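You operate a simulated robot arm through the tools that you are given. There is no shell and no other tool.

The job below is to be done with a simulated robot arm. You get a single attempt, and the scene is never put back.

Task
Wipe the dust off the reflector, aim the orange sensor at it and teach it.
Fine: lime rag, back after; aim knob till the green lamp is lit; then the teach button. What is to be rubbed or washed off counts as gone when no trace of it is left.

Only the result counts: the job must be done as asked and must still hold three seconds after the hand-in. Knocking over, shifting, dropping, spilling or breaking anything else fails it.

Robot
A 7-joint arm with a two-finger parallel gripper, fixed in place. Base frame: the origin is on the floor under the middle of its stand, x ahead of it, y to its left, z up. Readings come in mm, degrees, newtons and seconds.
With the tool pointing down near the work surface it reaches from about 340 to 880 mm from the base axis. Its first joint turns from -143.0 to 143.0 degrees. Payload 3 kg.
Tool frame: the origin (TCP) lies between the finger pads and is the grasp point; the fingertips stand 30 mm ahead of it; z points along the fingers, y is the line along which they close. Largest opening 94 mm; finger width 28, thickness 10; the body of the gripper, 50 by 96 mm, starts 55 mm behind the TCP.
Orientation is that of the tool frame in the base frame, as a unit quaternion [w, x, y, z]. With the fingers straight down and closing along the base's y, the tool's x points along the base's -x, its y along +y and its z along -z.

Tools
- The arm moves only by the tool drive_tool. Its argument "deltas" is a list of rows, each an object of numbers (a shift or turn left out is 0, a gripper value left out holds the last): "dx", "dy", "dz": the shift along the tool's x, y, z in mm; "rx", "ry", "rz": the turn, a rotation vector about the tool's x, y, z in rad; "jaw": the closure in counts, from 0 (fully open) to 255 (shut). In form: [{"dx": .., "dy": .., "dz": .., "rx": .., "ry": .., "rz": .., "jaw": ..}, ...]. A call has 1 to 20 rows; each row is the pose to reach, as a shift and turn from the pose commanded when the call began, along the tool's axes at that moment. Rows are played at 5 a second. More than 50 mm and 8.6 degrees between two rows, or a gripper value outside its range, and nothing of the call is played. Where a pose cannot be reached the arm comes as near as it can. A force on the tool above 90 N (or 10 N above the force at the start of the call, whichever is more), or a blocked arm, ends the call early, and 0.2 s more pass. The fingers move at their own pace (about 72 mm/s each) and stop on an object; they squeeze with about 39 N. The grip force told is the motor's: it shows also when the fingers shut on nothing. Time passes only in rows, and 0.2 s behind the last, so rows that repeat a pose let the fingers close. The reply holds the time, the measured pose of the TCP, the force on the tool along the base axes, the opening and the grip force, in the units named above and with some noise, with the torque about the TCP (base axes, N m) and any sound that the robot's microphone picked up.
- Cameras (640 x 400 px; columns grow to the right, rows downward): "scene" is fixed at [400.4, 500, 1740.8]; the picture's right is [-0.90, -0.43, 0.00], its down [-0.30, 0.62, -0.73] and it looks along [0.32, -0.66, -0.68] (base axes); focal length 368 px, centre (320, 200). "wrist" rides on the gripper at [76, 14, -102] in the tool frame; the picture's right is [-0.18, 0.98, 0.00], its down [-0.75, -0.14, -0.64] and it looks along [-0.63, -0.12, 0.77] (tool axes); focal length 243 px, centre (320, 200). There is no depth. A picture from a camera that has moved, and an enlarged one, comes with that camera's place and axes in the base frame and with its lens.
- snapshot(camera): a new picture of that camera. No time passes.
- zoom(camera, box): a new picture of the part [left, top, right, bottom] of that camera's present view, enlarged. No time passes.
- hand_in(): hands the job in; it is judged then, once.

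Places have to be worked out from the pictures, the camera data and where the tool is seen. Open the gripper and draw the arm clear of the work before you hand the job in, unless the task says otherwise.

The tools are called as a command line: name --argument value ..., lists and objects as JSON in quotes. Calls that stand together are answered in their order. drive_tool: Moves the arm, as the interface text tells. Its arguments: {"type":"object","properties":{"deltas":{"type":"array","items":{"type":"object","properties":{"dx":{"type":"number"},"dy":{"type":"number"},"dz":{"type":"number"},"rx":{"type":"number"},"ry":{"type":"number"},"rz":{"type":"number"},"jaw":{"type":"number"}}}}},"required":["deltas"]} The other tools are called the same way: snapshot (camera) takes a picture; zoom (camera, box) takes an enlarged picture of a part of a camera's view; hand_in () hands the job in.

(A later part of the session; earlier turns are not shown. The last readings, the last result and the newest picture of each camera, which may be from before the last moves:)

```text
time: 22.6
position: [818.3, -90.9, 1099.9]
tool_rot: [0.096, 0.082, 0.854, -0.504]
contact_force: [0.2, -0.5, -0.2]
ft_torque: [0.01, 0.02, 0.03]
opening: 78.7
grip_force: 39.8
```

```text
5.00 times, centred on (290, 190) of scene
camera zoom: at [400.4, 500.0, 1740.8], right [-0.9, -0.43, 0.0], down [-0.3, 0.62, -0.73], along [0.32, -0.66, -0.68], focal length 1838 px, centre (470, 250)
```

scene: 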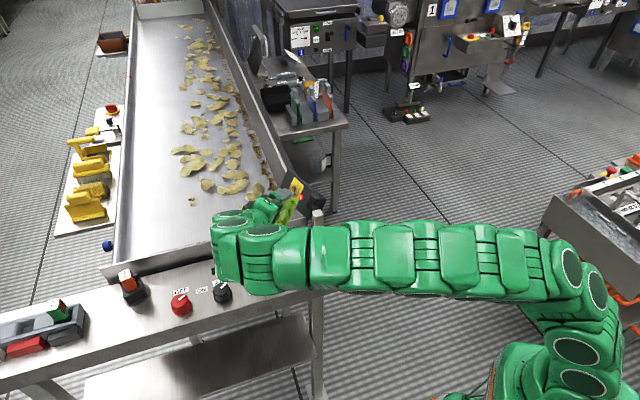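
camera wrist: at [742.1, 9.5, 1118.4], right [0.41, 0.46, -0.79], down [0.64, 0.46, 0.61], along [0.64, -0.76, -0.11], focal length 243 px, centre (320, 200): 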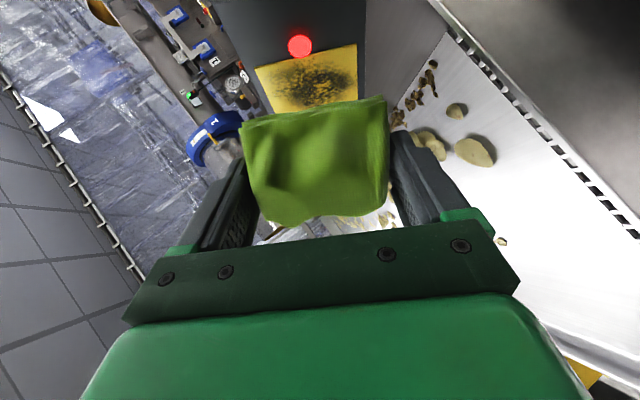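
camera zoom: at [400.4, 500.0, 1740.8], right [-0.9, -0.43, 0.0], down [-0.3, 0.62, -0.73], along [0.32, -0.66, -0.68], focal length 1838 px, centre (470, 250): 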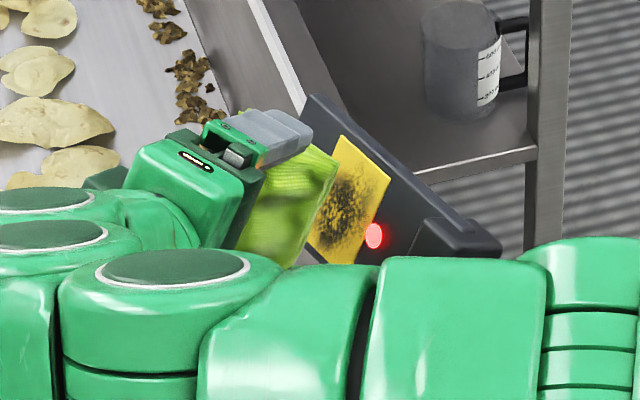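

The rag is aligned with the reflector. I approach along the normal to about 8 mm off and look again.

drive_tool --deltas '[{"dx": 4.2, "dz": 9.1, "jaw": 255}, {"dx": 8.5, "dz": 18.1, "jaw": 255}, {"dx": 11.8, "dz": 25.4, "jaw": 255}, {"dx": 11.8, "dz": 25.4, "jaw": 255}]'

snapshot --camera "wrist"

zoom --camera "scene" --box '[260, 155, 340, 215]'

```text
time: 23.6
position: [809.2, -114.5, 1086.3]
tool_rot: [0.096, 0.082, 0.854, -0.505]
contact_force: [0.2, -0.4, -0.6]
ft_torque: [0.0, 0.03, -0.01]
opening: 78.8
grip_force: 39.1
```

```text
taken
camera wrist: at [732.3, -14.1, 1103.9], right [0.41, 0.46, -0.79], down [0.64, 0.46, 0.61], along [0.64, -0.76, -0.11], focal length 243 px, centre (320, 200)
```

wrist: 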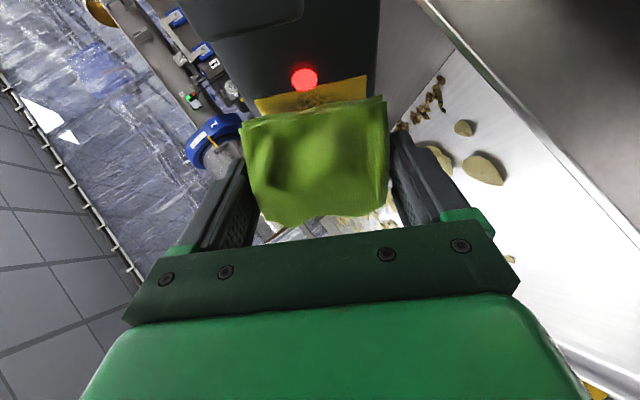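

```text
6.67 times, centred on (300, 185) of scene
camera zoom: at [400.4, 500.0, 1740.8], right [-0.9, -0.43, 0.0], down [-0.3, 0.62, -0.73], along [0.32, -0.66, -0.68], focal length 2450 px, centre (453, 300)
```

zoom: 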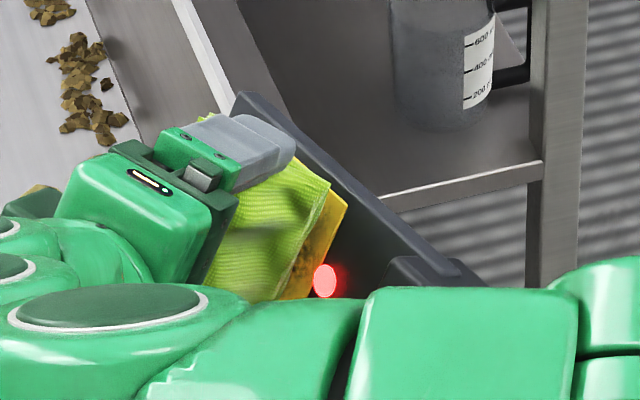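

By estimate about 7 mm remain to contact. I creep in along the normal with small steps while watching the force.

drive_tool --deltas '[{"dx": 0.6, "dz": 1.4, "jaw": 255}, {"dx": 1.3, "dz": 2.7, "jaw": 255}, {"dx": 1.7, "dz": 3.6, "jaw": 255}, {"dx": 1.7, "dz": 3.6, "jaw": 255}]'

```text
time: 24.6
position: [809.1, -117.1, 1083.8]
tool_rot: [0.095, 0.082, 0.855, -0.504]
contact_force: [-0.2, -0.2, 0.3]
ft_torque: [-0.01, -0.01, 0.03]
opening: 78.8
grip_force: 39.5
```

No contact yet. I continue in small steps.

drive_tool --deltas '[{"dx": 0.5, "dz": 1.1, "jaw": 255}, {"dx": 0.9, "dz": 2, "jaw": 255}, {"dx": 1.3, "dz": 2.7, "jaw": 255}, {"dx": 1.3, "dz": 2.7, "jaw": 255}]'

zoom --camera "scene" --box '[270, 165, 330, 210]'

zoom --camera "wrist" --box '[220, 40, 420, 160]'

```text
time: 25.6
position: [806.0, -119.3, 1082.4]
tool_rot: [0.096, 0.082, 0.855, -0.503]
contact_force: [-0.3, 0.5, -0.3]
ft_torque: [-0.01, 0.01, 0.0]
opening: 79.0
grip_force: 39.1
```

```text
8.89 times, centred on (300, 188) of scene
camera zoom: at [400.4, 500.0, 1740.8], right [-0.9, -0.43, 0.0], down [-0.3, 0.62, -0.73], along [0.32, -0.66, -0.68], focal length 3267 px, centre (498, 311)
```

zoom: 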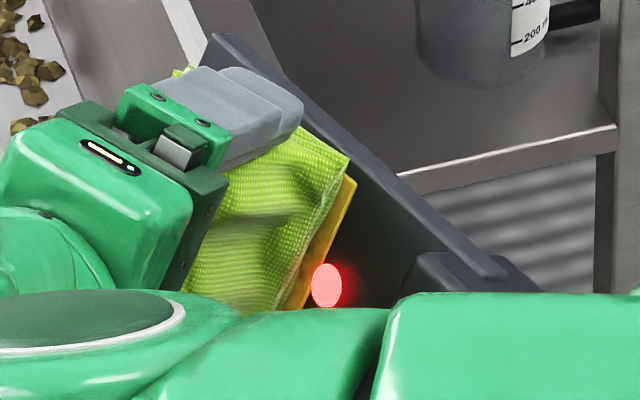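

```text
3.20 times, centred on (320, 100) of wrist
camera zoom: at [729.7, -18.4, 1100.5], right [0.41, 0.46, -0.79], down [0.65, 0.46, 0.61], along [0.64, -0.76, -0.11], focal length 776 px, centre (320, 520)
```

zoom: 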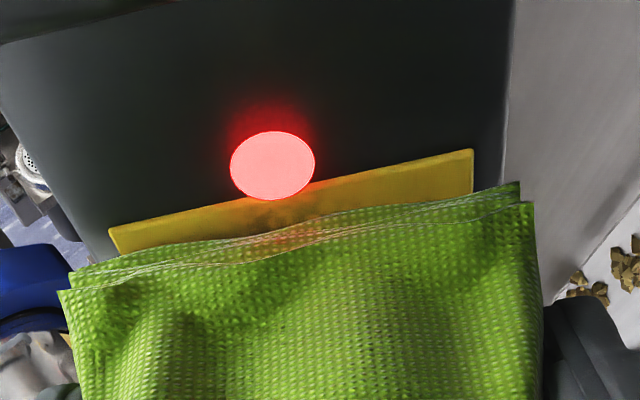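

Very near contact now. I continue 1 mm at a time.

drive_tool --deltas '[{"dx": 0.4, "dz": 0.9, "jaw": 255}, {"dx": 0.8, "dz": 1.8, "jaw": 255}, {"dx": 0.8, "dz": 1.8, "jaw": 255}]'

```text
time: 26.4
position: [805.8, -119.5, 1081.0]
tool_rot: [0.095, 0.082, 0.854, -0.504]
contact_force: [0.1, -0.1, -0.3]
ft_torque: [0.0, 0.02, 0.0]
opening: 78.8
grip_force: 38.6
```

drive_tool --deltas '[{"dx": 0.4, "dz": 0.9, "jaw": 255}, {"dx": 0.8, "dz": 1.8, "jaw": 255}, {"dx": 0.8, "dz": 1.8, "jaw": 255}]'

zoom --camera "wrist" --box '[220, 40, 420, 160]'

```text
time: 27.2
position: [806.3, -121.1, 1080.4]
tool_rot: [0.096, 0.081, 0.854, -0.504]
contact_force: [4.8, 8.7, 4.4]
ft_torque: [-0.31, 0.21, -0.09]
opening: 79.0
grip_force: 39.3
```

```text
3.20 times, centred on (320, 100) of wrist
camera zoom: at [729.0, -20.6, 1099.2], right [0.41, 0.46, -0.79], down [0.64, 0.46, 0.61], along [0.65, -0.76, -0.11], focal length 776 px, centre (320, 520)
```

zoom: 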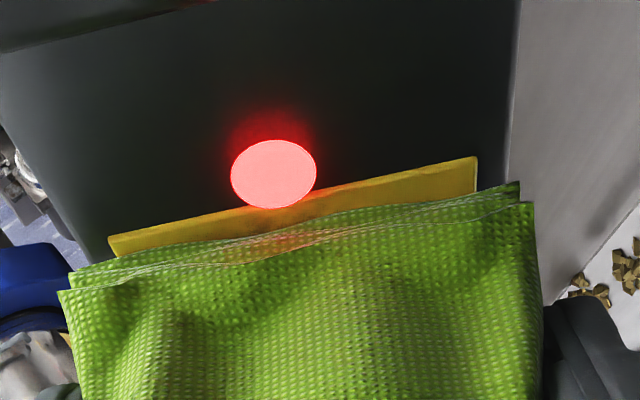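

Contact: about 11 N along the normal, but the torque shows only the rag's upper end touches (about 34 mm up), so the plate is a bit steeper than I assumed. I back off slightly, rotate about tool x by 0.05 rad and touch again.

drive_tool --deltas '[{"dx": -1.3, "dz": -2.7, "jaw": 255}, {"dx": -1.3, "dz": -2.7, "rx": 0.025, "jaw": 255}, {"dx": -1.3, "dz": -2.7, "rx": 0.05, "jaw": 255}, {"dx": -0.8, "dz": -1.8, "rx": 0.05, "jaw": 255}, {"dx": -0.4, "dz": -0.9, "rx": 0.05, "jaw": 255}, {"dx": 0, "dz": 0, "rx": 0.05, "jaw": 255}, {"dx": 0, "dz": 0, "rx": 0.05, "jaw": 255}]'

```text
time: 28.8
position: [805.6, -122.9, 1079.9]
tool_rot: [0.094, 0.084, 0.842, -0.525]
contact_force: [1.5, 0.2, 0.3]
ft_torque: [0.04, -0.02, 0.03]
opening: 78.8
grip_force: 38.9
```

Contact is released after the rotation. I press in 1 mm steps again.

drive_tool --deltas '[{"dx": 0.4, "dz": 0.9, "jaw": 255}, {"dx": 0.8, "dz": 1.8, "jaw": 255}, {"dx": 0.8, "dz": 1.8, "jaw": 255}]'

```text
time: 29.6
position: [805.9, -122.6, 1080.9]
tool_rot: [0.095, 0.084, 0.842, -0.525]
contact_force: [4.3, 11.3, 5.9]
ft_torque: [0.59, -0.17, -0.12]
opening: 78.7
grip_force: 37.9
```

Now the lower end touches. The right angle lies between the two, so I back off, rotate -0.024 and touch again.

drive_tool --deltas '[{"dx": -1, "dz": -2, "jaw": 255}, {"dx": -1, "dz": -2, "rx": -0.024, "jaw": 255}, {"dx": -0.5, "dz": -1, "rx": -0.024, "jaw": 255}, {"dx": 0, "dz": 0, "rx": -0.024, "jaw": 255}, {"dx": 0, "dz": 0, "rx": -0.024, "jaw": 255}]'

```text
time: 30.8
position: [805.9, -121.6, 1080.7]
tool_rot: [0.095, 0.083, 0.847, -0.516]
contact_force: [10.8, 19.0, 10.9]
ft_torque: [-0.65, 0.48, -0.19]
opening: 78.4
grip_force: 38.9
```

The upper end touches again, at 24 N. The right angle is about half-way, so I rotate back +0.012 and start rubbing in short strokes along the reflector's width, then check the force.

drive_tool --deltas '[{"rx": 0.012, "jaw": 255}, {"dx": 2.3, "dz": -1.1, "rx": 0.012, "jaw": 255}, {"dx": 4.1, "dz": -1.9, "rx": 0.012, "jaw": 255}, {"dx": 0, "dz": 0, "rx": 0.012, "jaw": 255}, {"dx": -4.5, "dz": 2.1, "rx": 0.012, "jaw": 255}, {"dx": -4.5, "dz": 2.1, "rx": 0.012, "jaw": 255}]'

zoom --camera "wrist" --box '[220, 40, 420, 160]'

zoom --camera "scene" --box '[260, 160, 340, 220]'

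```text
time: 32.2
position: [808.1, -125.7, 1079.4]
tool_rot: [0.093, 0.084, 0.845, -0.52]
contact_force: [2.6, 17.9, 8.1]
ft_torque: [0.18, 0.1, -0.4]
opening: 78.9
grip_force: 39.3
```

```text
3.20 times, centred on (320, 100) of wrist
camera zoom: at [732.6, -23.4, 1094.6], right [0.41, 0.43, -0.8], down [0.65, 0.48, 0.59], along [0.64, -0.77, -0.08], focal length 776 px, centre (320, 520)
```

zoom: 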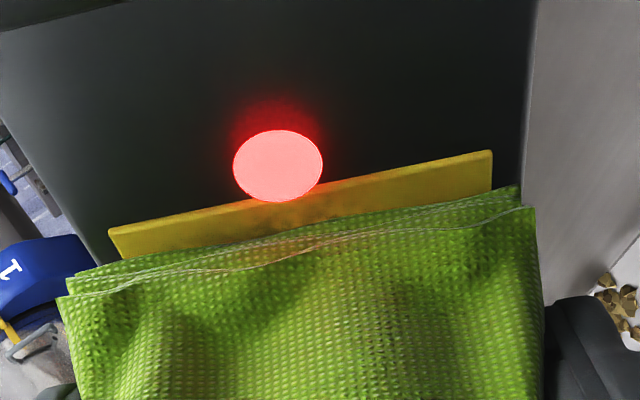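

```text
6.67 times, centred on (300, 190) of scene
camera zoom: at [400.4, 500.0, 1740.8], right [-0.9, -0.43, 0.0], down [-0.3, 0.62, -0.73], along [0.32, -0.66, -0.68], focal length 2450 px, centre (453, 267)
```

zoom: 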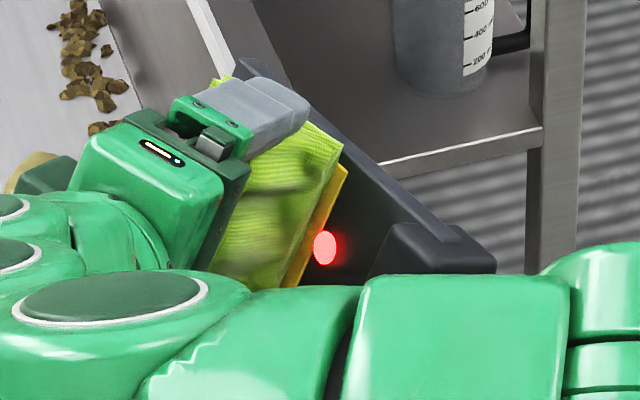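

The contact is now a balanced line (19 N normal, friction along the stroke). I continue the wipe toward the far side of the reflector in small steps.

drive_tool --deltas '[{"dx": -3.6, "dz": 1.7, "jaw": 255}, {"dx": -7.2, "dz": 3.4, "jaw": 255}, {"dx": -10.9, "dz": 5.1, "jaw": 255}]'

zoom --camera "wrist" --box '[220, 40, 420, 160]'

```text
time: 33.0
position: [819.5, -131.0, 1080.8]
tool_rot: [0.093, 0.085, 0.844, -0.521]
contact_force: [0.8, 10.4, 3.9]
ft_torque: [0.15, 0.06, -0.28]
opening: 79.0
grip_force: 39.1
```

```text
3.20 times, centred on (320, 100) of wrist
camera zoom: at [744.0, -29.5, 1095.1], right [0.41, 0.43, -0.8], down [0.65, 0.48, 0.59], along [0.64, -0.77, -0.08], focal length 776 px, centre (320, 520)
```

zoom: 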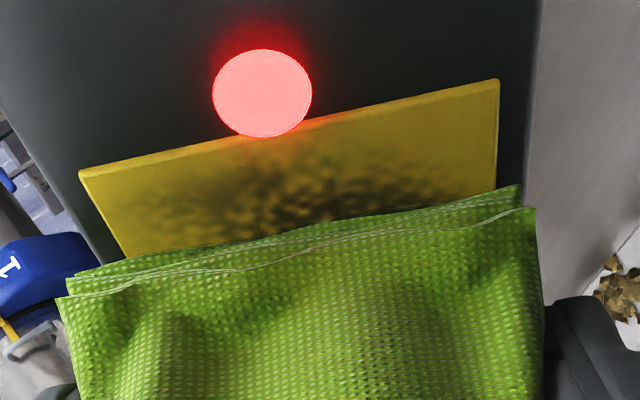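

Some dust is still visible behind the rag edge, so it may need several passes. I continue the stroke to the far edge, pressing slightly.

drive_tool --deltas '[{"dx": -3.5, "dz": 2.0, "jaw": 255}, {"dx": -7, "dz": 3.9, "jaw": 255}, {"dx": -10.6, "dz": 5.7, "jaw": 255}, {"dx": -14.2, "dz": 7.5, "jaw": 255}]'

zoom --camera "wrist" --box '[220, 20, 420, 160]'

```text
time: 34.0
position: [835.6, -138.7, 1081.2]
tool_rot: [0.093, 0.084, 0.845, -0.52]
contact_force: [0.3, 0.8, -0.3]
ft_torque: [0.0, 0.03, -0.01]
opening: 78.8
grip_force: 39.0
```

```text
2.86 times, centred on (320, 90) of wrist
camera zoom: at [758.9, -36.9, 1095.0], right [0.41, 0.43, -0.8], down [0.65, 0.48, 0.59], along [0.64, -0.77, -0.08], focal length 693 px, centre (320, 514)
```

zoom: 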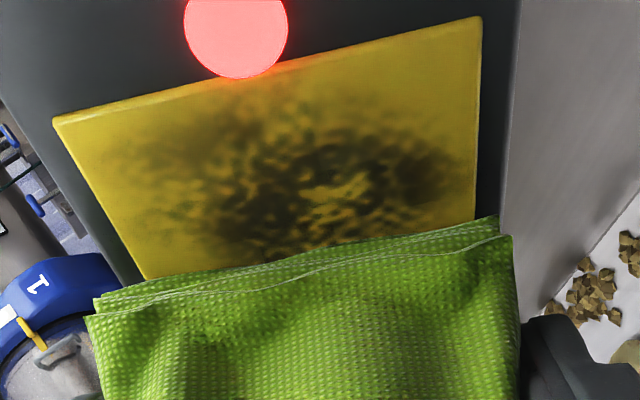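

Contact was lost at the far side, and most of the dust remains. I take a close look at the reflector to judge whether the first strokes removed anything.

zoom --camera "wrist" --box '[230, 20, 400, 120]'

zoom --camera "scene" --box '[270, 165, 330, 210]'

```text
3.76 times, centred on (315, 70) of wrist
camera zoom: at [758.9, -36.9, 1095.0], right [0.41, 0.43, -0.8], down [0.65, 0.48, 0.59], along [0.64, -0.77, -0.08], focal length 913 px, centre (339, 689)
```

zoom: 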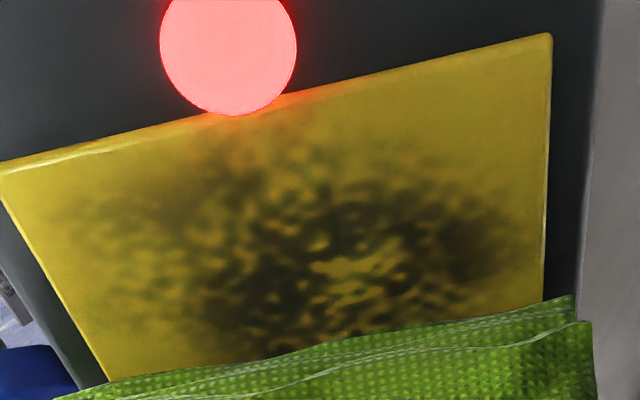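

```text
8.89 times, centred on (300, 188) of scene
camera zoom: at [400.4, 500.0, 1740.8], right [-0.9, -0.43, 0.0], down [-0.3, 0.62, -0.73], along [0.32, -0.66, -0.68], focal length 3267 px, centre (498, 311)
```

zoom: 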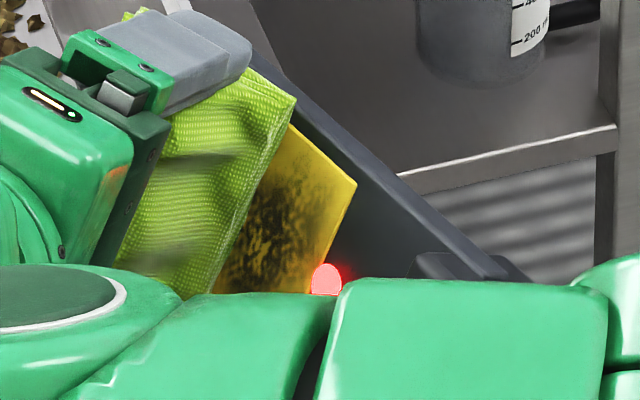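

The dust pattern looks mostly unchanged, though the strip near the spot may be thinner. The force data show that the plate is turned a few degrees more than I modelled. I return to the middle and press again with the corrected surface direction.

drive_tool --deltas '[{"dx": 4.3, "dz": -2.6, "jaw": 255}, {"dx": 8.6, "dz": -5.1, "jaw": 255}, {"dx": 9, "dz": -4.2, "jaw": 255}, {"dx": 9.4, "dz": -3.3, "jaw": 255}, {"dx": 9.4, "dz": -3.3, "jaw": 255}]'

```text
time: 35.2
position: [825.8, -134.4, 1080.0]
tool_rot: [0.094, 0.083, 0.845, -0.52]
contact_force: [2.3, 5.0, 2.0]
ft_torque: [-0.13, 0.13, -0.07]
opening: 78.8
grip_force: 38.9
```

Contact is regained at 6 N. I press 1 mm more and rub back and forth across the width along the corrected surface direction.

drive_tool --deltas '[{"dx": 0.5, "dz": 1.1, "jaw": 255}, {"dx": -2.96, "dz": 3.15, "jaw": 255}, {"dx": -6.42, "dz": 5.2, "jaw": 255}, {"dx": -9.87, "dz": 7.25, "jaw": 255}, {"dx": -6.42, "dz": 5.2, "jaw": 255}, {"dx": -2.96, "dz": 3.15, "jaw": 255}, {"dx": 0.5, "dz": 1.1, "jaw": 255}, {"dx": 3.96, "dz": -0.95, "jaw": 255}, {"dx": 7.42, "dz": -3.0, "jaw": 255}, {"dx": 10.9, "dz": -5.05, "jaw": 255}, {"dx": 14.3, "dz": -7.1, "jaw": 255}]'

zoom --camera "scene" --box '[270, 165, 330, 210]'

```text
time: 37.6
position: [810.3, -126.8, 1077.8]
tool_rot: [0.094, 0.084, 0.845, -0.52]
contact_force: [25.3, 18.9, 15.9]
ft_torque: [0.03, -0.21, 0.24]
opening: 79.1
grip_force: 38.8
```

```text
8.89 times, centred on (300, 188) of scene
camera zoom: at [400.4, 500.0, 1740.8], right [-0.9, -0.43, 0.0], down [-0.3, 0.62, -0.73], along [0.32, -0.66, -0.68], focal length 3267 px, centre (498, 311)
```

zoom: 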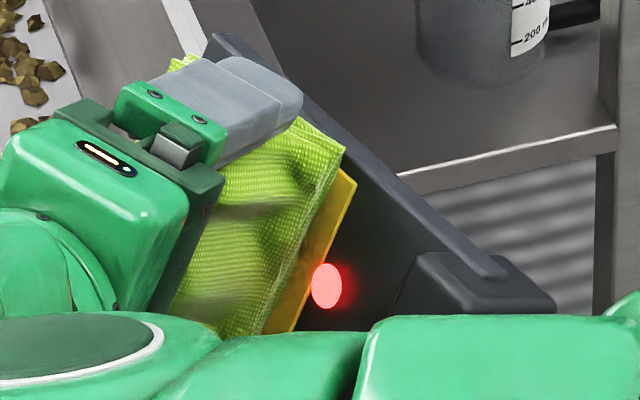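

About 32 N normal at the end of that stroke, with friction about 0.37, so it is rubbing. I retreat to the viewing pose to see what the strokes removed.

drive_tool --deltas '[{"dx": -2, "dz": -5, "jaw": 255}, {"dx": -6, "dz": -20, "jaw": 255}, {"dx": -12, "dz": -40, "jaw": 255}, {"dx": -14, "dz": -62, "jaw": 255}, {"dx": -14, "dz": -62, "jaw": 255}]'

snapshot --camera "wrist"

zoom --camera "scene" --box '[270, 165, 330, 210]'

```text
time: 38.8
position: [820.5, -71.4, 1110.7]
tool_rot: [0.093, 0.084, 0.845, -0.521]
contact_force: [0.5, -0.3, -0.2]
ft_torque: [0.01, -0.03, 0.04]
opening: 78.8
grip_force: 39.3
```

```text
taken
camera wrist: at [744.5, 29.6, 1124.5], right [0.41, 0.43, -0.8], down [0.65, 0.48, 0.59], along [0.64, -0.77, -0.08], focal length 243 px, centre (320, 200)
```

wrist: 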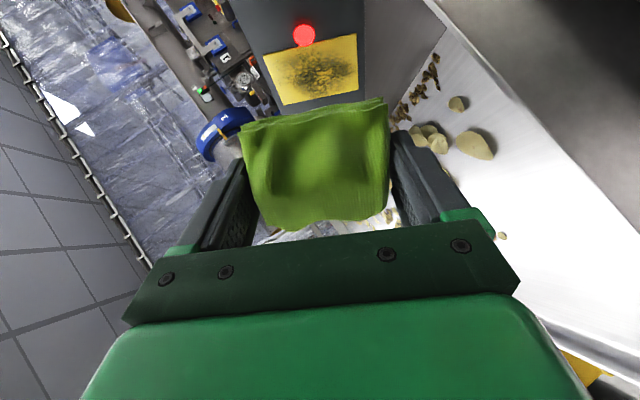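

```text
8.89 times, centred on (300, 188) of scene
camera zoom: at [400.4, 500.0, 1740.8], right [-0.9, -0.43, 0.0], down [-0.3, 0.62, -0.73], along [0.32, -0.66, -0.68], focal length 3267 px, centre (498, 311)
```

zoom: 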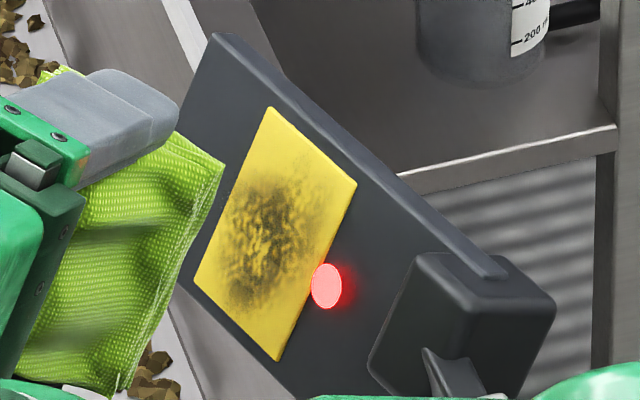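

The dust looks fainter than at the start. I zoom in for a closer comparison.

zoom --camera "wrist" --box '[220, 0, 400, 140]'

zoom --camera "scene" --box '[260, 160, 340, 220]'

```text
2.86 times, centred on (310, 70) of wrist
camera zoom: at [744.5, 29.6, 1124.5], right [0.41, 0.43, -0.8], down [0.65, 0.48, 0.59], along [0.64, -0.77, -0.08], focal length 693 px, centre (349, 571)
```

zoom: 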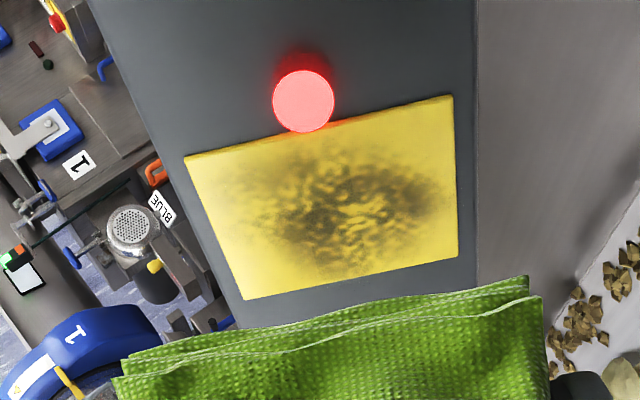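

```text
6.67 times, centred on (300, 190) of scene
camera zoom: at [400.4, 500.0, 1740.8], right [-0.9, -0.43, 0.0], down [-0.3, 0.62, -0.73], along [0.32, -0.66, -0.68], focal length 2450 px, centre (453, 267)
```

zoom: 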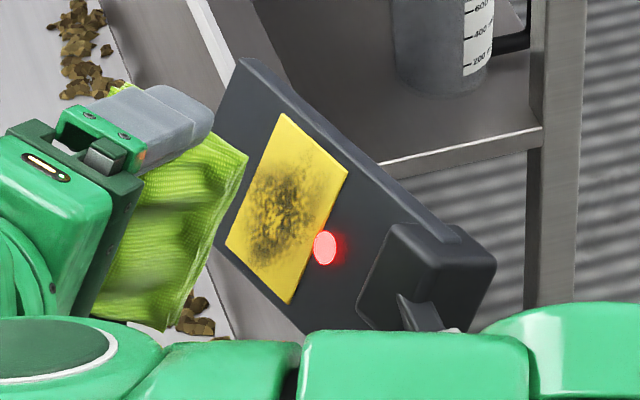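

The pattern is the same but clearly paler, so rubbing removes it gradually. I return to the surface and keep rubbing.

drive_tool --deltas '[{"dx": 0.5, "dz": 20, "jaw": 255}, {"dx": 1, "dz": 42, "jaw": 255}, {"dx": 1.4, "dz": 56, "jaw": 255}, {"dx": 1.7, "dz": 65, "jaw": 255}, {"dx": 2.3, "dz": 65.9, "jaw": 255}, {"dx": 2.8, "dz": 66.8, "jaw": 255}, {"dx": 2.8, "dz": 66.8, "jaw": 255}]'

```text
time: 40.4
position: [822.3, -133.8, 1079.2]
tool_rot: [0.094, 0.084, 0.845, -0.519]
contact_force: [-0.8, -0.5, -0.8]
ft_torque: [-0.02, -0.02, 0.0]
opening: 78.7
grip_force: 39.2
```

drive_tool --deltas '[{"dx": 0.5, "dz": 0.85, "jaw": 255}, {"dx": 1.1, "dz": 1.7, "jaw": 255}, {"dx": 1.1, "dz": 1.7, "jaw": 255}]'

```text
time: 41.2
position: [822.2, -133.0, 1079.2]
tool_rot: [0.094, 0.083, 0.844, -0.521]
contact_force: [6.1, 11.4, 10.3]
ft_torque: [-0.03, 0.1, -0.12]
opening: 78.7
grip_force: 38.7
```

A balanced 16 N contact. I rub back and forth ±12 mm across the reflector.

drive_tool --deltas '[{"dx": 5.1, "dz": -3.2, "jaw": 255}, {"dx": 10.2, "dz": -6.4, "jaw": 255}, {"dx": 5.1, "dz": -3.2, "jaw": 255}, {"dx": 0, "dz": 0, "jaw": 255}, {"dx": -5.1, "dz": 3.2, "jaw": 255}, {"dx": -10.2, "dz": 6.4, "jaw": 255}, {"dx": -5.1, "dz": 3.2, "jaw": 255}, {"dx": 0, "dz": 0, "jaw": 255}, {"dx": 5.1, "dz": -3.2, "jaw": 255}, {"dx": 10.2, "dz": -6.4, "jaw": 255}, {"dx": 5.1, "dz": -3.2, "jaw": 255}, {"dx": 0, "dz": 0, "jaw": 255}, {"dx": -5.1, "dz": 3.2, "jaw": 255}, {"dx": -10.2, "dz": 6.4, "jaw": 255}, {"dx": -5.1, "dz": 3.2, "jaw": 255}, {"dx": 0, "dz": 0, "jaw": 255}]'

zoom --camera "wrist" --box '[220, 20, 420, 160]'

```text
time: 44.6
position: [822.5, -131.6, 1078.9]
tool_rot: [0.092, 0.084, 0.845, -0.521]
contact_force: [3.5, 2.5, 1.1]
ft_torque: [0.06, -0.05, 0.03]
opening: 79.0
grip_force: 39.2
```

```text
2.86 times, centred on (320, 90) of wrist
camera zoom: at [745.6, -31.0, 1093.3], right [0.41, 0.43, -0.8], down [0.65, 0.48, 0.59], along [0.64, -0.77, -0.08], focal length 693 px, centre (320, 514)
```

zoom: 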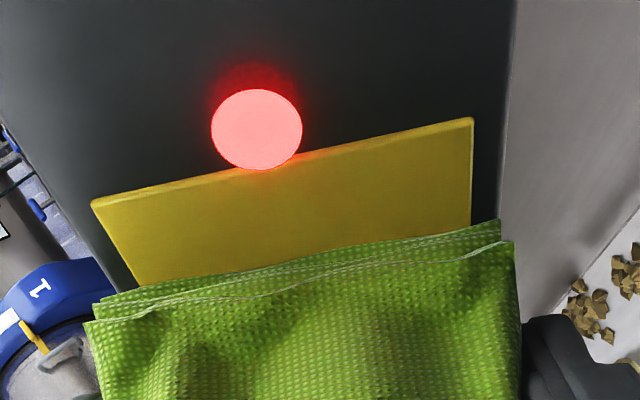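

The visible strip is now clean. I back off to see the whole reflector.

drive_tool --deltas '[{"dx": -2, "dz": -4, "jaw": 255}, {"dx": -3, "dz": -20, "jaw": 255}, {"dx": -3, "dz": -42, "jaw": 255}, {"dx": -3, "dz": -66, "jaw": 255}, {"dx": -3, "dz": -66, "jaw": 255}]'

zoom --camera "wrist" --box '[220, 0, 400, 140]'

zoom --camera "scene" --box '[270, 165, 330, 210]'

```text
time: 45.8
position: [819.1, -75.0, 1107.9]
tool_rot: [0.093, 0.083, 0.845, -0.52]
contact_force: [0.0, 0.4, 0.3]
ft_torque: [0.0, 0.02, 0.0]
opening: 78.9
grip_force: 39.1
```

```text
2.86 times, centred on (310, 70) of wrist
camera zoom: at [743.7, 27.3, 1122.8], right [0.41, 0.43, -0.8], down [0.65, 0.48, 0.59], along [0.64, -0.77, -0.08], focal length 693 px, centre (349, 571)
```

zoom: 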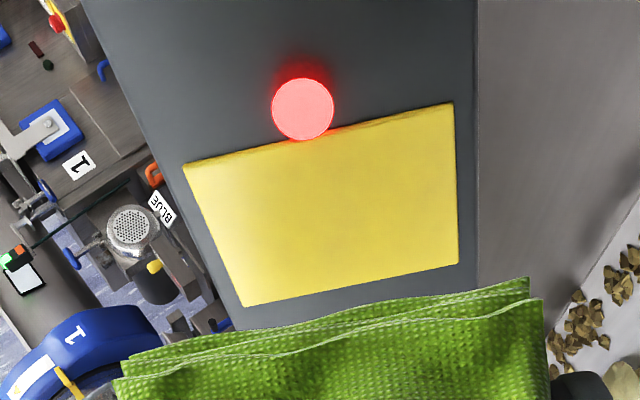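

```text
8.89 times, centred on (300, 188) of scene
camera zoom: at [400.4, 500.0, 1740.8], right [-0.9, -0.43, 0.0], down [-0.3, 0.62, -0.73], along [0.32, -0.66, -0.68], focal length 3267 px, centre (498, 311)
```

zoom: 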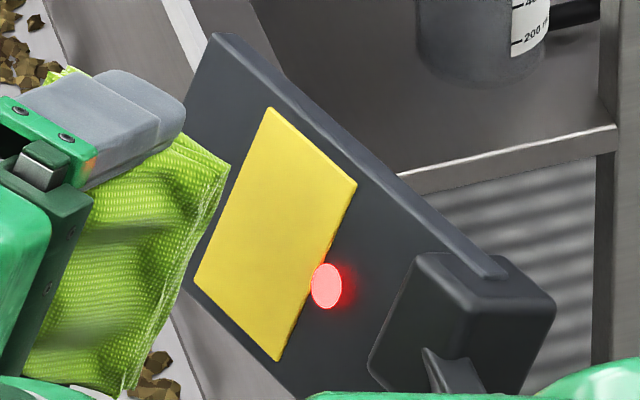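

The reflector looks fully clean. I inspect it at higher magnification for any faint remains.

zoom --camera "wrist" --box '[268, 24, 352, 90]'

zoom --camera "scene" --box '[284, 172, 308, 192]'

```text
6.06 times, centred on (310, 57) of wrist
camera zoom: at [743.7, 27.3, 1122.8], right [0.41, 0.43, -0.8], down [0.65, 0.48, 0.59], along [0.64, -0.77, -0.08], focal length 1470 px, centre (381, 1067)
```

zoom: 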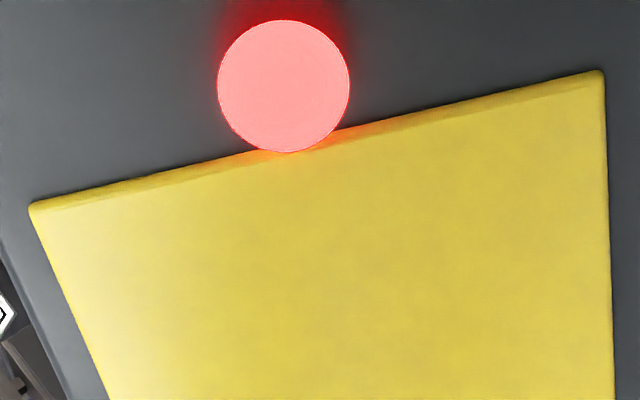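

```text
16.00 times, centred on (296, 182) of scene
camera zoom: at [400.4, 500.0, 1740.8], right [-0.9, -0.43, 0.0], down [-0.3, 0.62, -0.73], along [0.32, -0.66, -0.68], focal length 5880 px, centre (704, 488)
```

zoom: 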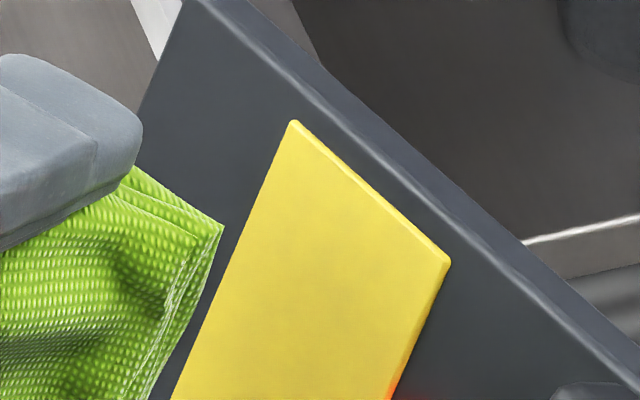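

There may be extremely faint blotches left, so for safety I make another full set of rubbing strokes with a bit more pressure.

drive_tool --deltas '[{"dx": 0.5, "dz": 22, "jaw": 255}, {"dx": 1, "dz": 44, "jaw": 255}, {"dx": 1.4, "dz": 63.5, "jaw": 255}, {"dx": 2.2, "dz": 64.8, "jaw": 255}, {"dx": 3.3, "dz": 66.5, "jaw": 255}, {"dx": 8.4, "dz": 63.3, "jaw": 255}, {"dx": 13.5, "dz": 60.1, "jaw": 255}, {"dx": 8.4, "dz": 63.3, "jaw": 255}, {"dx": 3.3, "dz": 66.5, "jaw": 255}, {"dx": -1.8, "dz": 69.7, "jaw": 255}, {"dx": -6.9, "dz": 72.9, "jaw": 255}, {"dx": -1.8, "dz": 69.7, "jaw": 255}, {"dx": 3.3, "dz": 66.5, "jaw": 255}, {"dx": 8.4, "dz": 63.3, "jaw": 255}, {"dx": 13.5, "dz": 60.1, "jaw": 255}, {"dx": 8.4, "dz": 63.3, "jaw": 255}, {"dx": 3.3, "dz": 66.5, "jaw": 255}, {"dx": -1.8, "dz": 69.7, "jaw": 255}, {"dx": -6.9, "dz": 72.9, "jaw": 255}, {"dx": -1.8, "dz": 69.7, "jaw": 255}]'

```text
time: 50.0
position: [826.8, -136.2, 1079.7]
tool_rot: [0.095, 0.084, 0.844, -0.521]
contact_force: [11.0, 9.6, 10.9]
ft_torque: [-0.09, 0.03, 0.12]
opening: 78.9
grip_force: 39.0
```

Good contact (about 18 N). One more set of strokes with a little sideways motion, then I retreat and look.

drive_tool --deltas '[{"dx": 5.1, "dy": 2, "dz": -3.2, "jaw": 255}, {"dx": 10.2, "dy": 4, "dz": -6.4, "jaw": 255}, {"dx": 15.3, "dy": 5, "dz": -9.6, "jaw": 255}, {"dx": 10.2, "dy": 5, "dz": -6.4, "jaw": 255}, {"dx": 5.1, "dy": 5, "dz": -3.2, "jaw": 255}, {"dx": 0, "dy": 4, "dz": 0, "jaw": 255}, {"dx": -5.1, "dy": 2, "dz": 3.2, "jaw": 255}, {"dx": -8.5, "dy": 0, "dz": 5.3, "jaw": 255}, {"dx": -5.1, "dy": -3, "dz": 3.2, "jaw": 255}, {"dx": 0, "dy": -5, "dz": 0, "jaw": 255}, {"dx": 5.1, "dy": -5, "dz": -3.2, "jaw": 255}, {"dx": 10.2, "dy": -4, "dz": -6.4, "jaw": 255}, {"dx": 5.1, "dy": -2, "dz": -3.2, "jaw": 255}, {"dx": 3, "dy": 0, "dz": -8, "jaw": 255}, {"dx": 2, "dy": 0, "dz": -28, "jaw": 255}, {"dx": 0, "dy": 0, "dz": -50, "jaw": 255}, {"dx": 0, "dy": 0, "dz": -68, "jaw": 255}, {"dx": 0, "dy": 0, "dz": -68, "jaw": 255}]'

zoom --camera "wrist" --box '[220, 0, 400, 140]'

zoom --camera "scene" --box '[260, 160, 340, 220]'

```text
time: 53.8
position: [821.8, -76.6, 1107.9]
tool_rot: [0.093, 0.083, 0.845, -0.52]
contact_force: [-0.9, 0.9, 0.6]
ft_torque: [0.02, 0.0, 0.03]
opening: 78.7
grip_force: 39.1
```

```text
2.86 times, centred on (310, 70) of wrist
camera zoom: at [745.3, 25.6, 1122.0], right [0.41, 0.43, -0.8], down [0.65, 0.48, 0.59], along [0.64, -0.77, -0.08], focal length 693 px, centre (349, 571)
```

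zoom: 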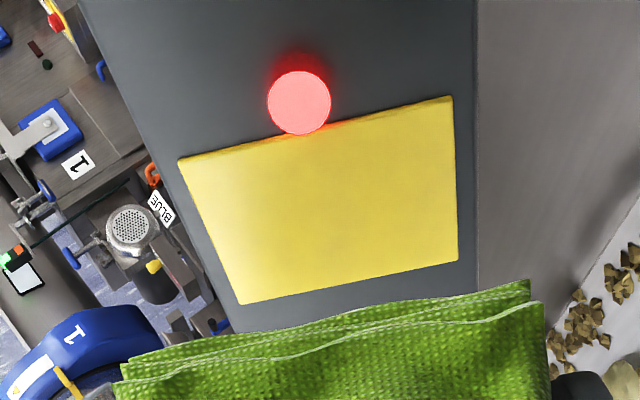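

```text
6.67 times, centred on (300, 190) of scene
camera zoom: at [400.4, 500.0, 1740.8], right [-0.9, -0.43, 0.0], down [-0.3, 0.62, -0.73], along [0.32, -0.66, -0.68], focal length 2450 px, centre (453, 267)
```

zoom: 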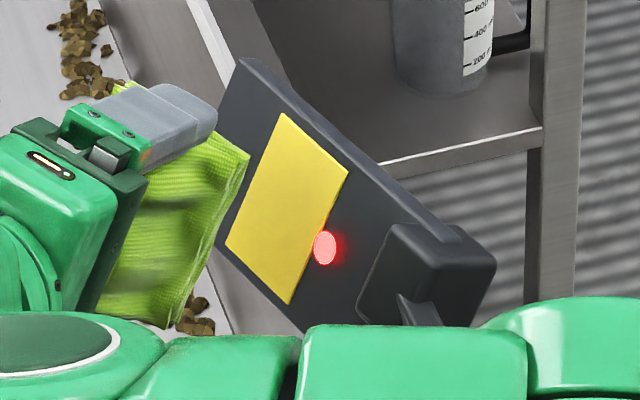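

The reflector is spotless and unmoved. Now I bring the rag back: retreat to the safe point and rotate to the vertical pick orientation.

drive_tool --deltas '[{"dz": -30, "jaw": 255}, {"dx": 20, "dy": 0.5, "dz": -60, "jaw": 255}, {"dx": 40, "dy": 1, "dz": -60, "jaw": 255}, {"dx": 54.6, "dy": 1.3, "dz": -60, "jaw": 255}, {"dx": 54.6, "dy": 1.3, "dz": -60, "rx": -0.1059, "ry": 0.067, "rz": 0.0575, "jaw": 255}, {"dx": 54.6, "dy": 1.3, "dz": -60, "rx": -0.2117, "ry": 0.1341, "rz": 0.115, "jaw": 255}, {"dx": 54.6, "dy": 1.3, "dz": -60, "rx": -0.3176, "ry": 0.2011, "rz": 0.1726, "jaw": 255}, {"dx": 54.6, "dy": 1.3, "dz": -60, "rx": -0.4234, "ry": 0.2681, "rz": 0.2301, "jaw": 255}, {"dx": 54.6, "dy": 1.3, "dz": -60, "rx": -0.5293, "ry": 0.3352, "rz": 0.2876, "jaw": 255}, {"dx": 54.6, "dy": 1.3, "dz": -60, "rx": -0.6351, "ry": 0.4022, "rz": 0.3451, "jaw": 255}, {"dx": 54.6, "dy": 1.3, "dz": -60, "rx": -0.741, "ry": 0.4692, "rz": 0.4027, "jaw": 255}, {"dx": 54.6, "dy": 1.3, "dz": -60, "rx": -0.8468, "ry": 0.5363, "rz": 0.4602, "jaw": 255}, {"dx": 54.6, "dy": 1.3, "dz": -60, "rx": -0.9527, "ry": 0.6033, "rz": 0.5177, "jaw": 255}, {"dx": 54.6, "dy": 1.3, "dz": -60, "rx": -0.9527, "ry": 0.6033, "rz": 0.5177, "jaw": 255}]'

snapshot --camera "wrist"

```text
time: 56.8
position: [764.1, -19.9, 1118.3]
tool_rot: [0.001, 0.378, 0.926, 0.001]
contact_force: [-0.7, 0.4, -0.4]
ft_torque: [0.03, -0.01, -0.01]
opening: 78.6
grip_force: 38.8
```

```text
taken
camera wrist: at [721.3, 43.9, 1221.9], right [0.82, 0.57, 0.0], down [0.44, -0.63, 0.64], along [0.37, -0.53, -0.77], focal length 243 px, centre (320, 200)
```

wrist: 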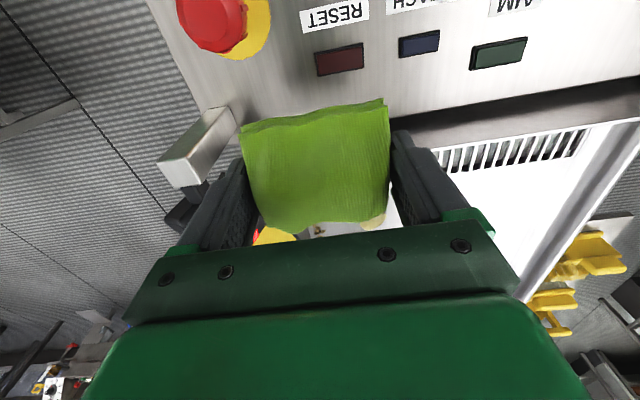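

Back at the safe point with the rag still firmly held. I move over its original place at about 50 mm height.

drive_tool --deltas '[{"dx": -1.8, "dy": 12, "dz": 12, "jaw": 255}, {"dx": -3.6, "dy": 24, "dz": 25, "jaw": 255}, {"dx": -5.4, "dy": 36, "dz": 42, "jaw": 255}, {"dx": -7.2, "dy": 48, "dz": 62.3, "jaw": 255}, {"dx": -7.2, "dy": 48, "dz": 62.3, "jaw": 255}]'

zoom --camera "scene" --box '[210, 180, 330, 280]'

```text
time: 58.0
position: [802.7, 10.5, 1057.2]
tool_rot: [0.001, 0.378, 0.926, 0.001]
contact_force: [-0.2, 0.1, -0.5]
ft_torque: [-0.02, -0.01, 0.02]
opening: 78.5
grip_force: 39.3
```

```text
4.00 times, centred on (270, 230) of scene
camera zoom: at [400.4, 500.0, 1740.8], right [-0.9, -0.43, 0.0], down [-0.3, 0.62, -0.73], along [0.32, -0.66, -0.68], focal length 1470 px, centre (520, 80)
```

zoom: 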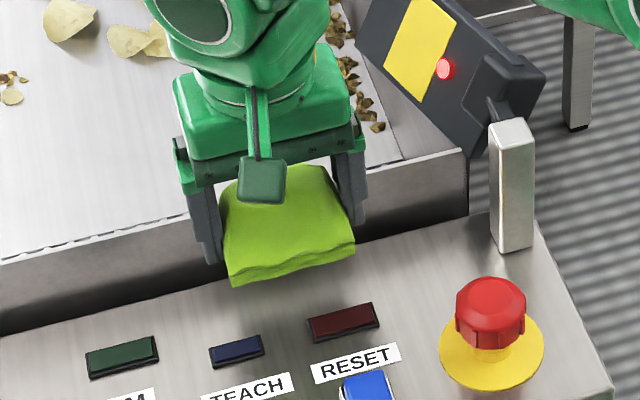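

Over the original place. I descend to just above the panel.

drive_tool --deltas '[{"dz": 14, "jaw": 255}, {"dz": 28, "jaw": 255}, {"dz": 40, "jaw": 255}, {"dz": 45, "jaw": 255}, {"dz": 45, "jaw": 255}]'

zoom --camera "scene" --box '[210, 180, 330, 280]'

```text
time: 59.2
position: [803.9, 10.5, 1013.5]
tool_rot: [0.001, 0.379, 0.925, 0.0]
contact_force: [0.6, 0.0, -1.2]
ft_torque: [0.04, 0.0, 0.0]
opening: 79.0
grip_force: 38.9
```

```text
4.00 times, centred on (270, 230) of scene
camera zoom: at [400.4, 500.0, 1740.8], right [-0.9, -0.43, 0.0], down [-0.3, 0.62, -0.73], along [0.32, -0.66, -0.68], focal length 1470 px, centre (520, 80)
```

zoom: 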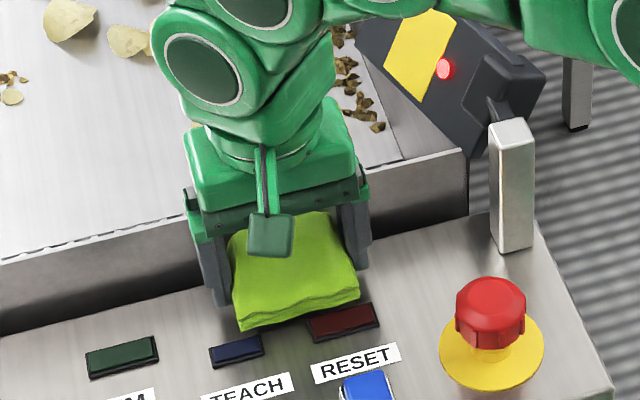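

The predicted landing matches the rag's original pixels to within about 1 mm. I lower in small steps until it touches the panel.

drive_tool --deltas '[{"dz": 1.5, "jaw": 255}, {"dz": 3, "jaw": 255}, {"dz": 4, "jaw": 255}, {"dz": 4, "jaw": 255}]'

```text
time: 60.2
position: [803.9, 10.4, 1010.3]
tool_rot: [0.001, 0.378, 0.926, 0.0]
contact_force: [-0.5, 0.2, -0.1]
ft_torque: [0.0, -0.01, 0.05]
opening: 78.8
grip_force: 38.8
```

drive_tool --deltas '[{"dz": 0.8, "jaw": 255}, {"dz": 1.6, "jaw": 255}, {"dz": 2.2, "jaw": 255}, {"dz": 2.2, "jaw": 255}]'

```text
time: 61.2
position: [804.6, 10.1, 1007.2]
tool_rot: [0.001, 0.379, 0.925, 0.001]
contact_force: [-0.5, -0.6, 0.6]
ft_torque: [0.02, 0.0, 0.0]
opening: 78.9
grip_force: 38.6
```

Still no contact. I keep going down in half-millimetre steps.

drive_tool --deltas '[{"dz": 0.6, "jaw": 255}, {"dz": 1.2, "jaw": 255}, {"dz": 1.2, "jaw": 255}]'

zoom --camera "scene" --box '[240, 230, 310, 270]'

```text
time: 62.0
position: [804.3, 10.3, 1006.1]
tool_rot: [0.002, 0.379, 0.926, 0.0]
contact_force: [0.5, -1.2, 11.6]
ft_torque: [0.0, -0.46, -0.05]
opening: 78.8
grip_force: 39.3
```

```text
9.14 times, centred on (275, 250) of scene
camera zoom: at [400.4, 500.0, 1740.8], right [-0.9, -0.43, 0.0], down [-0.3, 0.62, -0.73], along [0.32, -0.66, -0.68], focal length 3360 px, centre (731, -257)
```

zoom: 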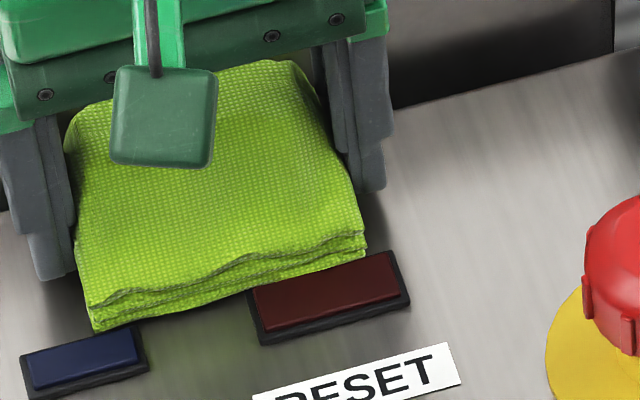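

The rag is touching the panel (about 12 N at one corner). I release it by opening the jaws.

drive_tool --deltas '[{"dz": -0.4, "jaw": 240}, {"dz": -0.4, "jaw": 30}, {"dz": -0.4, "jaw": 0}, {"dz": -0.4, "jaw": 0}]'

zoom --camera "scene" --box '[210, 180, 330, 280]'

snapshot --camera "wrist"

```text
time: 63.0
position: [804.0, 9.4, 1005.6]
tool_rot: [0.001, 0.378, 0.926, 0.0]
contact_force: [0.7, 0.0, -1.2]
ft_torque: [0.0, -0.01, 0.04]
opening: 94.1
grip_force: 0.1
```

```text
4.00 times, centred on (270, 230) of scene
camera zoom: at [400.4, 500.0, 1740.8], right [-0.9, -0.43, 0.0], down [-0.3, 0.62, -0.73], along [0.32, -0.66, -0.68], focal length 1470 px, centre (520, 80)
```

zoom: 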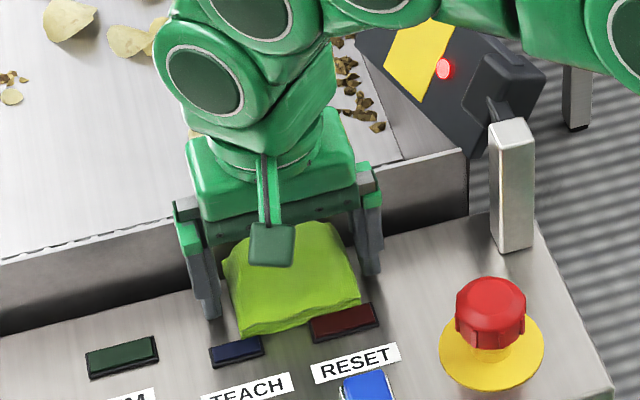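

```text
taken
camera wrist: at [760.7, 74.0, 1108.6], right [0.82, 0.57, 0.0], down [0.44, -0.63, 0.64], along [0.37, -0.53, -0.77], focal length 243 px, centre (320, 200)
```

wrist: 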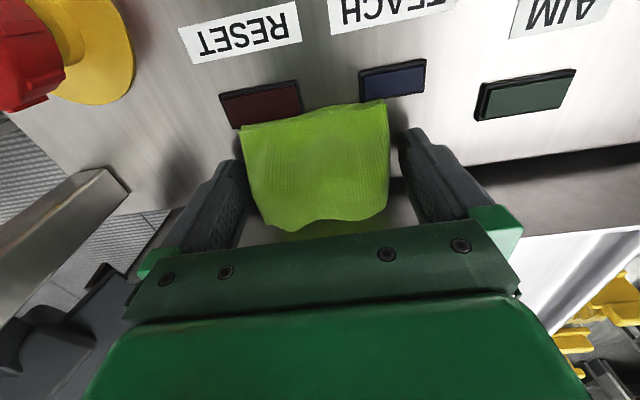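

The rag is back in its place. I lift straight up clear of it and look at the aim knob area.

drive_tool --deltas '[{"dz": -10, "jaw": 0}, {"dz": -25, "jaw": 0}, {"dz": -45, "jaw": 0}, {"dz": -70, "jaw": 0}, {"dz": -70, "jaw": 0}]'

snapshot --camera "scene"

zoom --camera "scene" --box '[160, 250, 300, 330]'

```text
time: 64.2
position: [805.1, 9.5, 1075.0]
tool_rot: [0.002, 0.378, 0.926, 0.0]
contact_force: [-0.4, 0.8, 0.0]
ft_torque: [-0.03, 0.0, 0.02]
opening: 94.2
grip_force: 0.1
```

```text
taken
```

scene: 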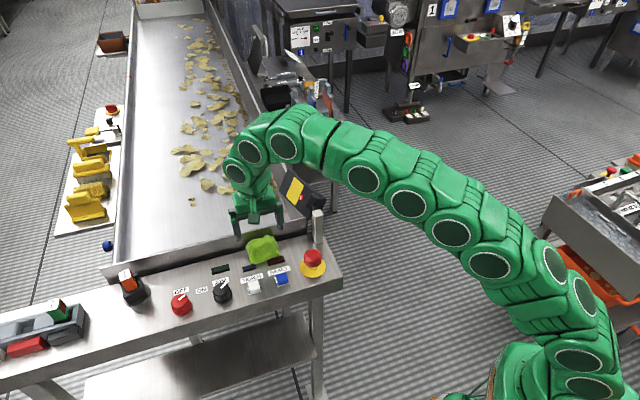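

```text
4.57 times, centred on (230, 290) of scene
camera zoom: at [400.4, 500.0, 1740.8], right [-0.9, -0.43, 0.0], down [-0.3, 0.62, -0.73], along [0.32, -0.66, -0.68], focal length 1680 px, centre (731, -211)
```

zoom: 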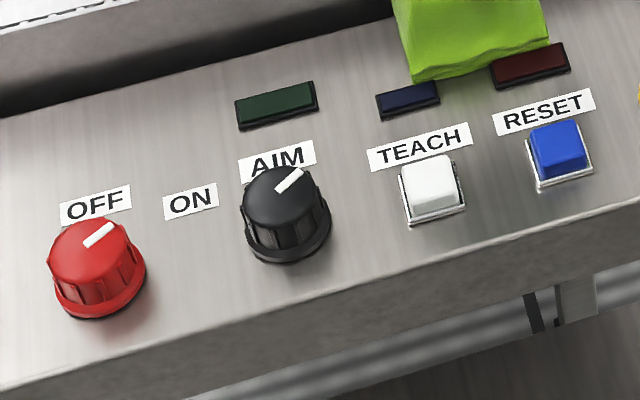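

The rag lies as at the start, and the panel is intact. I move over to the aim knob (about (816, 167)) at a safe height to view it.

drive_tool --deltas '[{"dx": 20.4, "dy": 21.6, "dz": 4, "jaw": 0}, {"dx": 40.7, "dy": 43.3, "dz": 8, "jaw": 0}, {"dx": 61.1, "dy": 64.9, "dz": 12, "jaw": 0}, {"dx": 81.4, "dy": 86.6, "dz": 16, "jaw": 0}, {"dx": 101.8, "dy": 108.2, "dz": 20, "jaw": 0}, {"dx": 101.8, "dy": 108.2, "dz": 20, "jaw": 0}]'

snapshot --camera "wrist"

snapshot --camera "scene"

```text
time: 65.6
position: [804.6, 159.2, 1056.8]
tool_rot: [0.001, 0.38, 0.925, 0.0]
contact_force: [-0.1, -0.1, 0.2]
ft_torque: [-0.01, 0.02, 0.0]
opening: 94.2
grip_force: 0.1
```

```text
taken
camera wrist: at [761.5, 223.0, 1159.2], right [0.82, 0.57, 0.0], down [0.44, -0.63, 0.64], along [0.37, -0.53, -0.77], focal length 243 px, centre (320, 200)
```

wrist: 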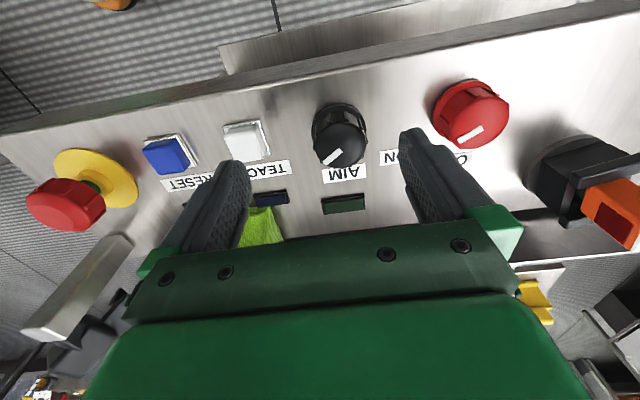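

```text
taken
```

scene: 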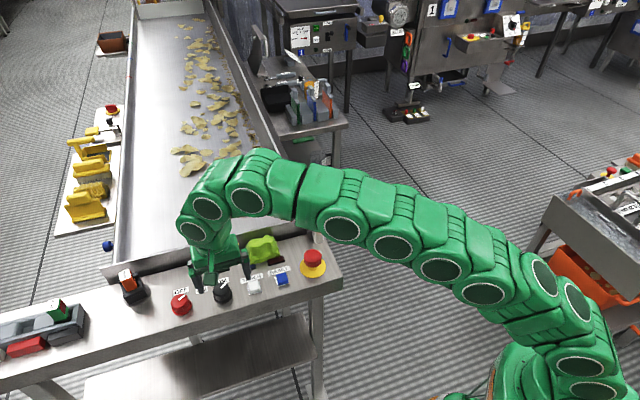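

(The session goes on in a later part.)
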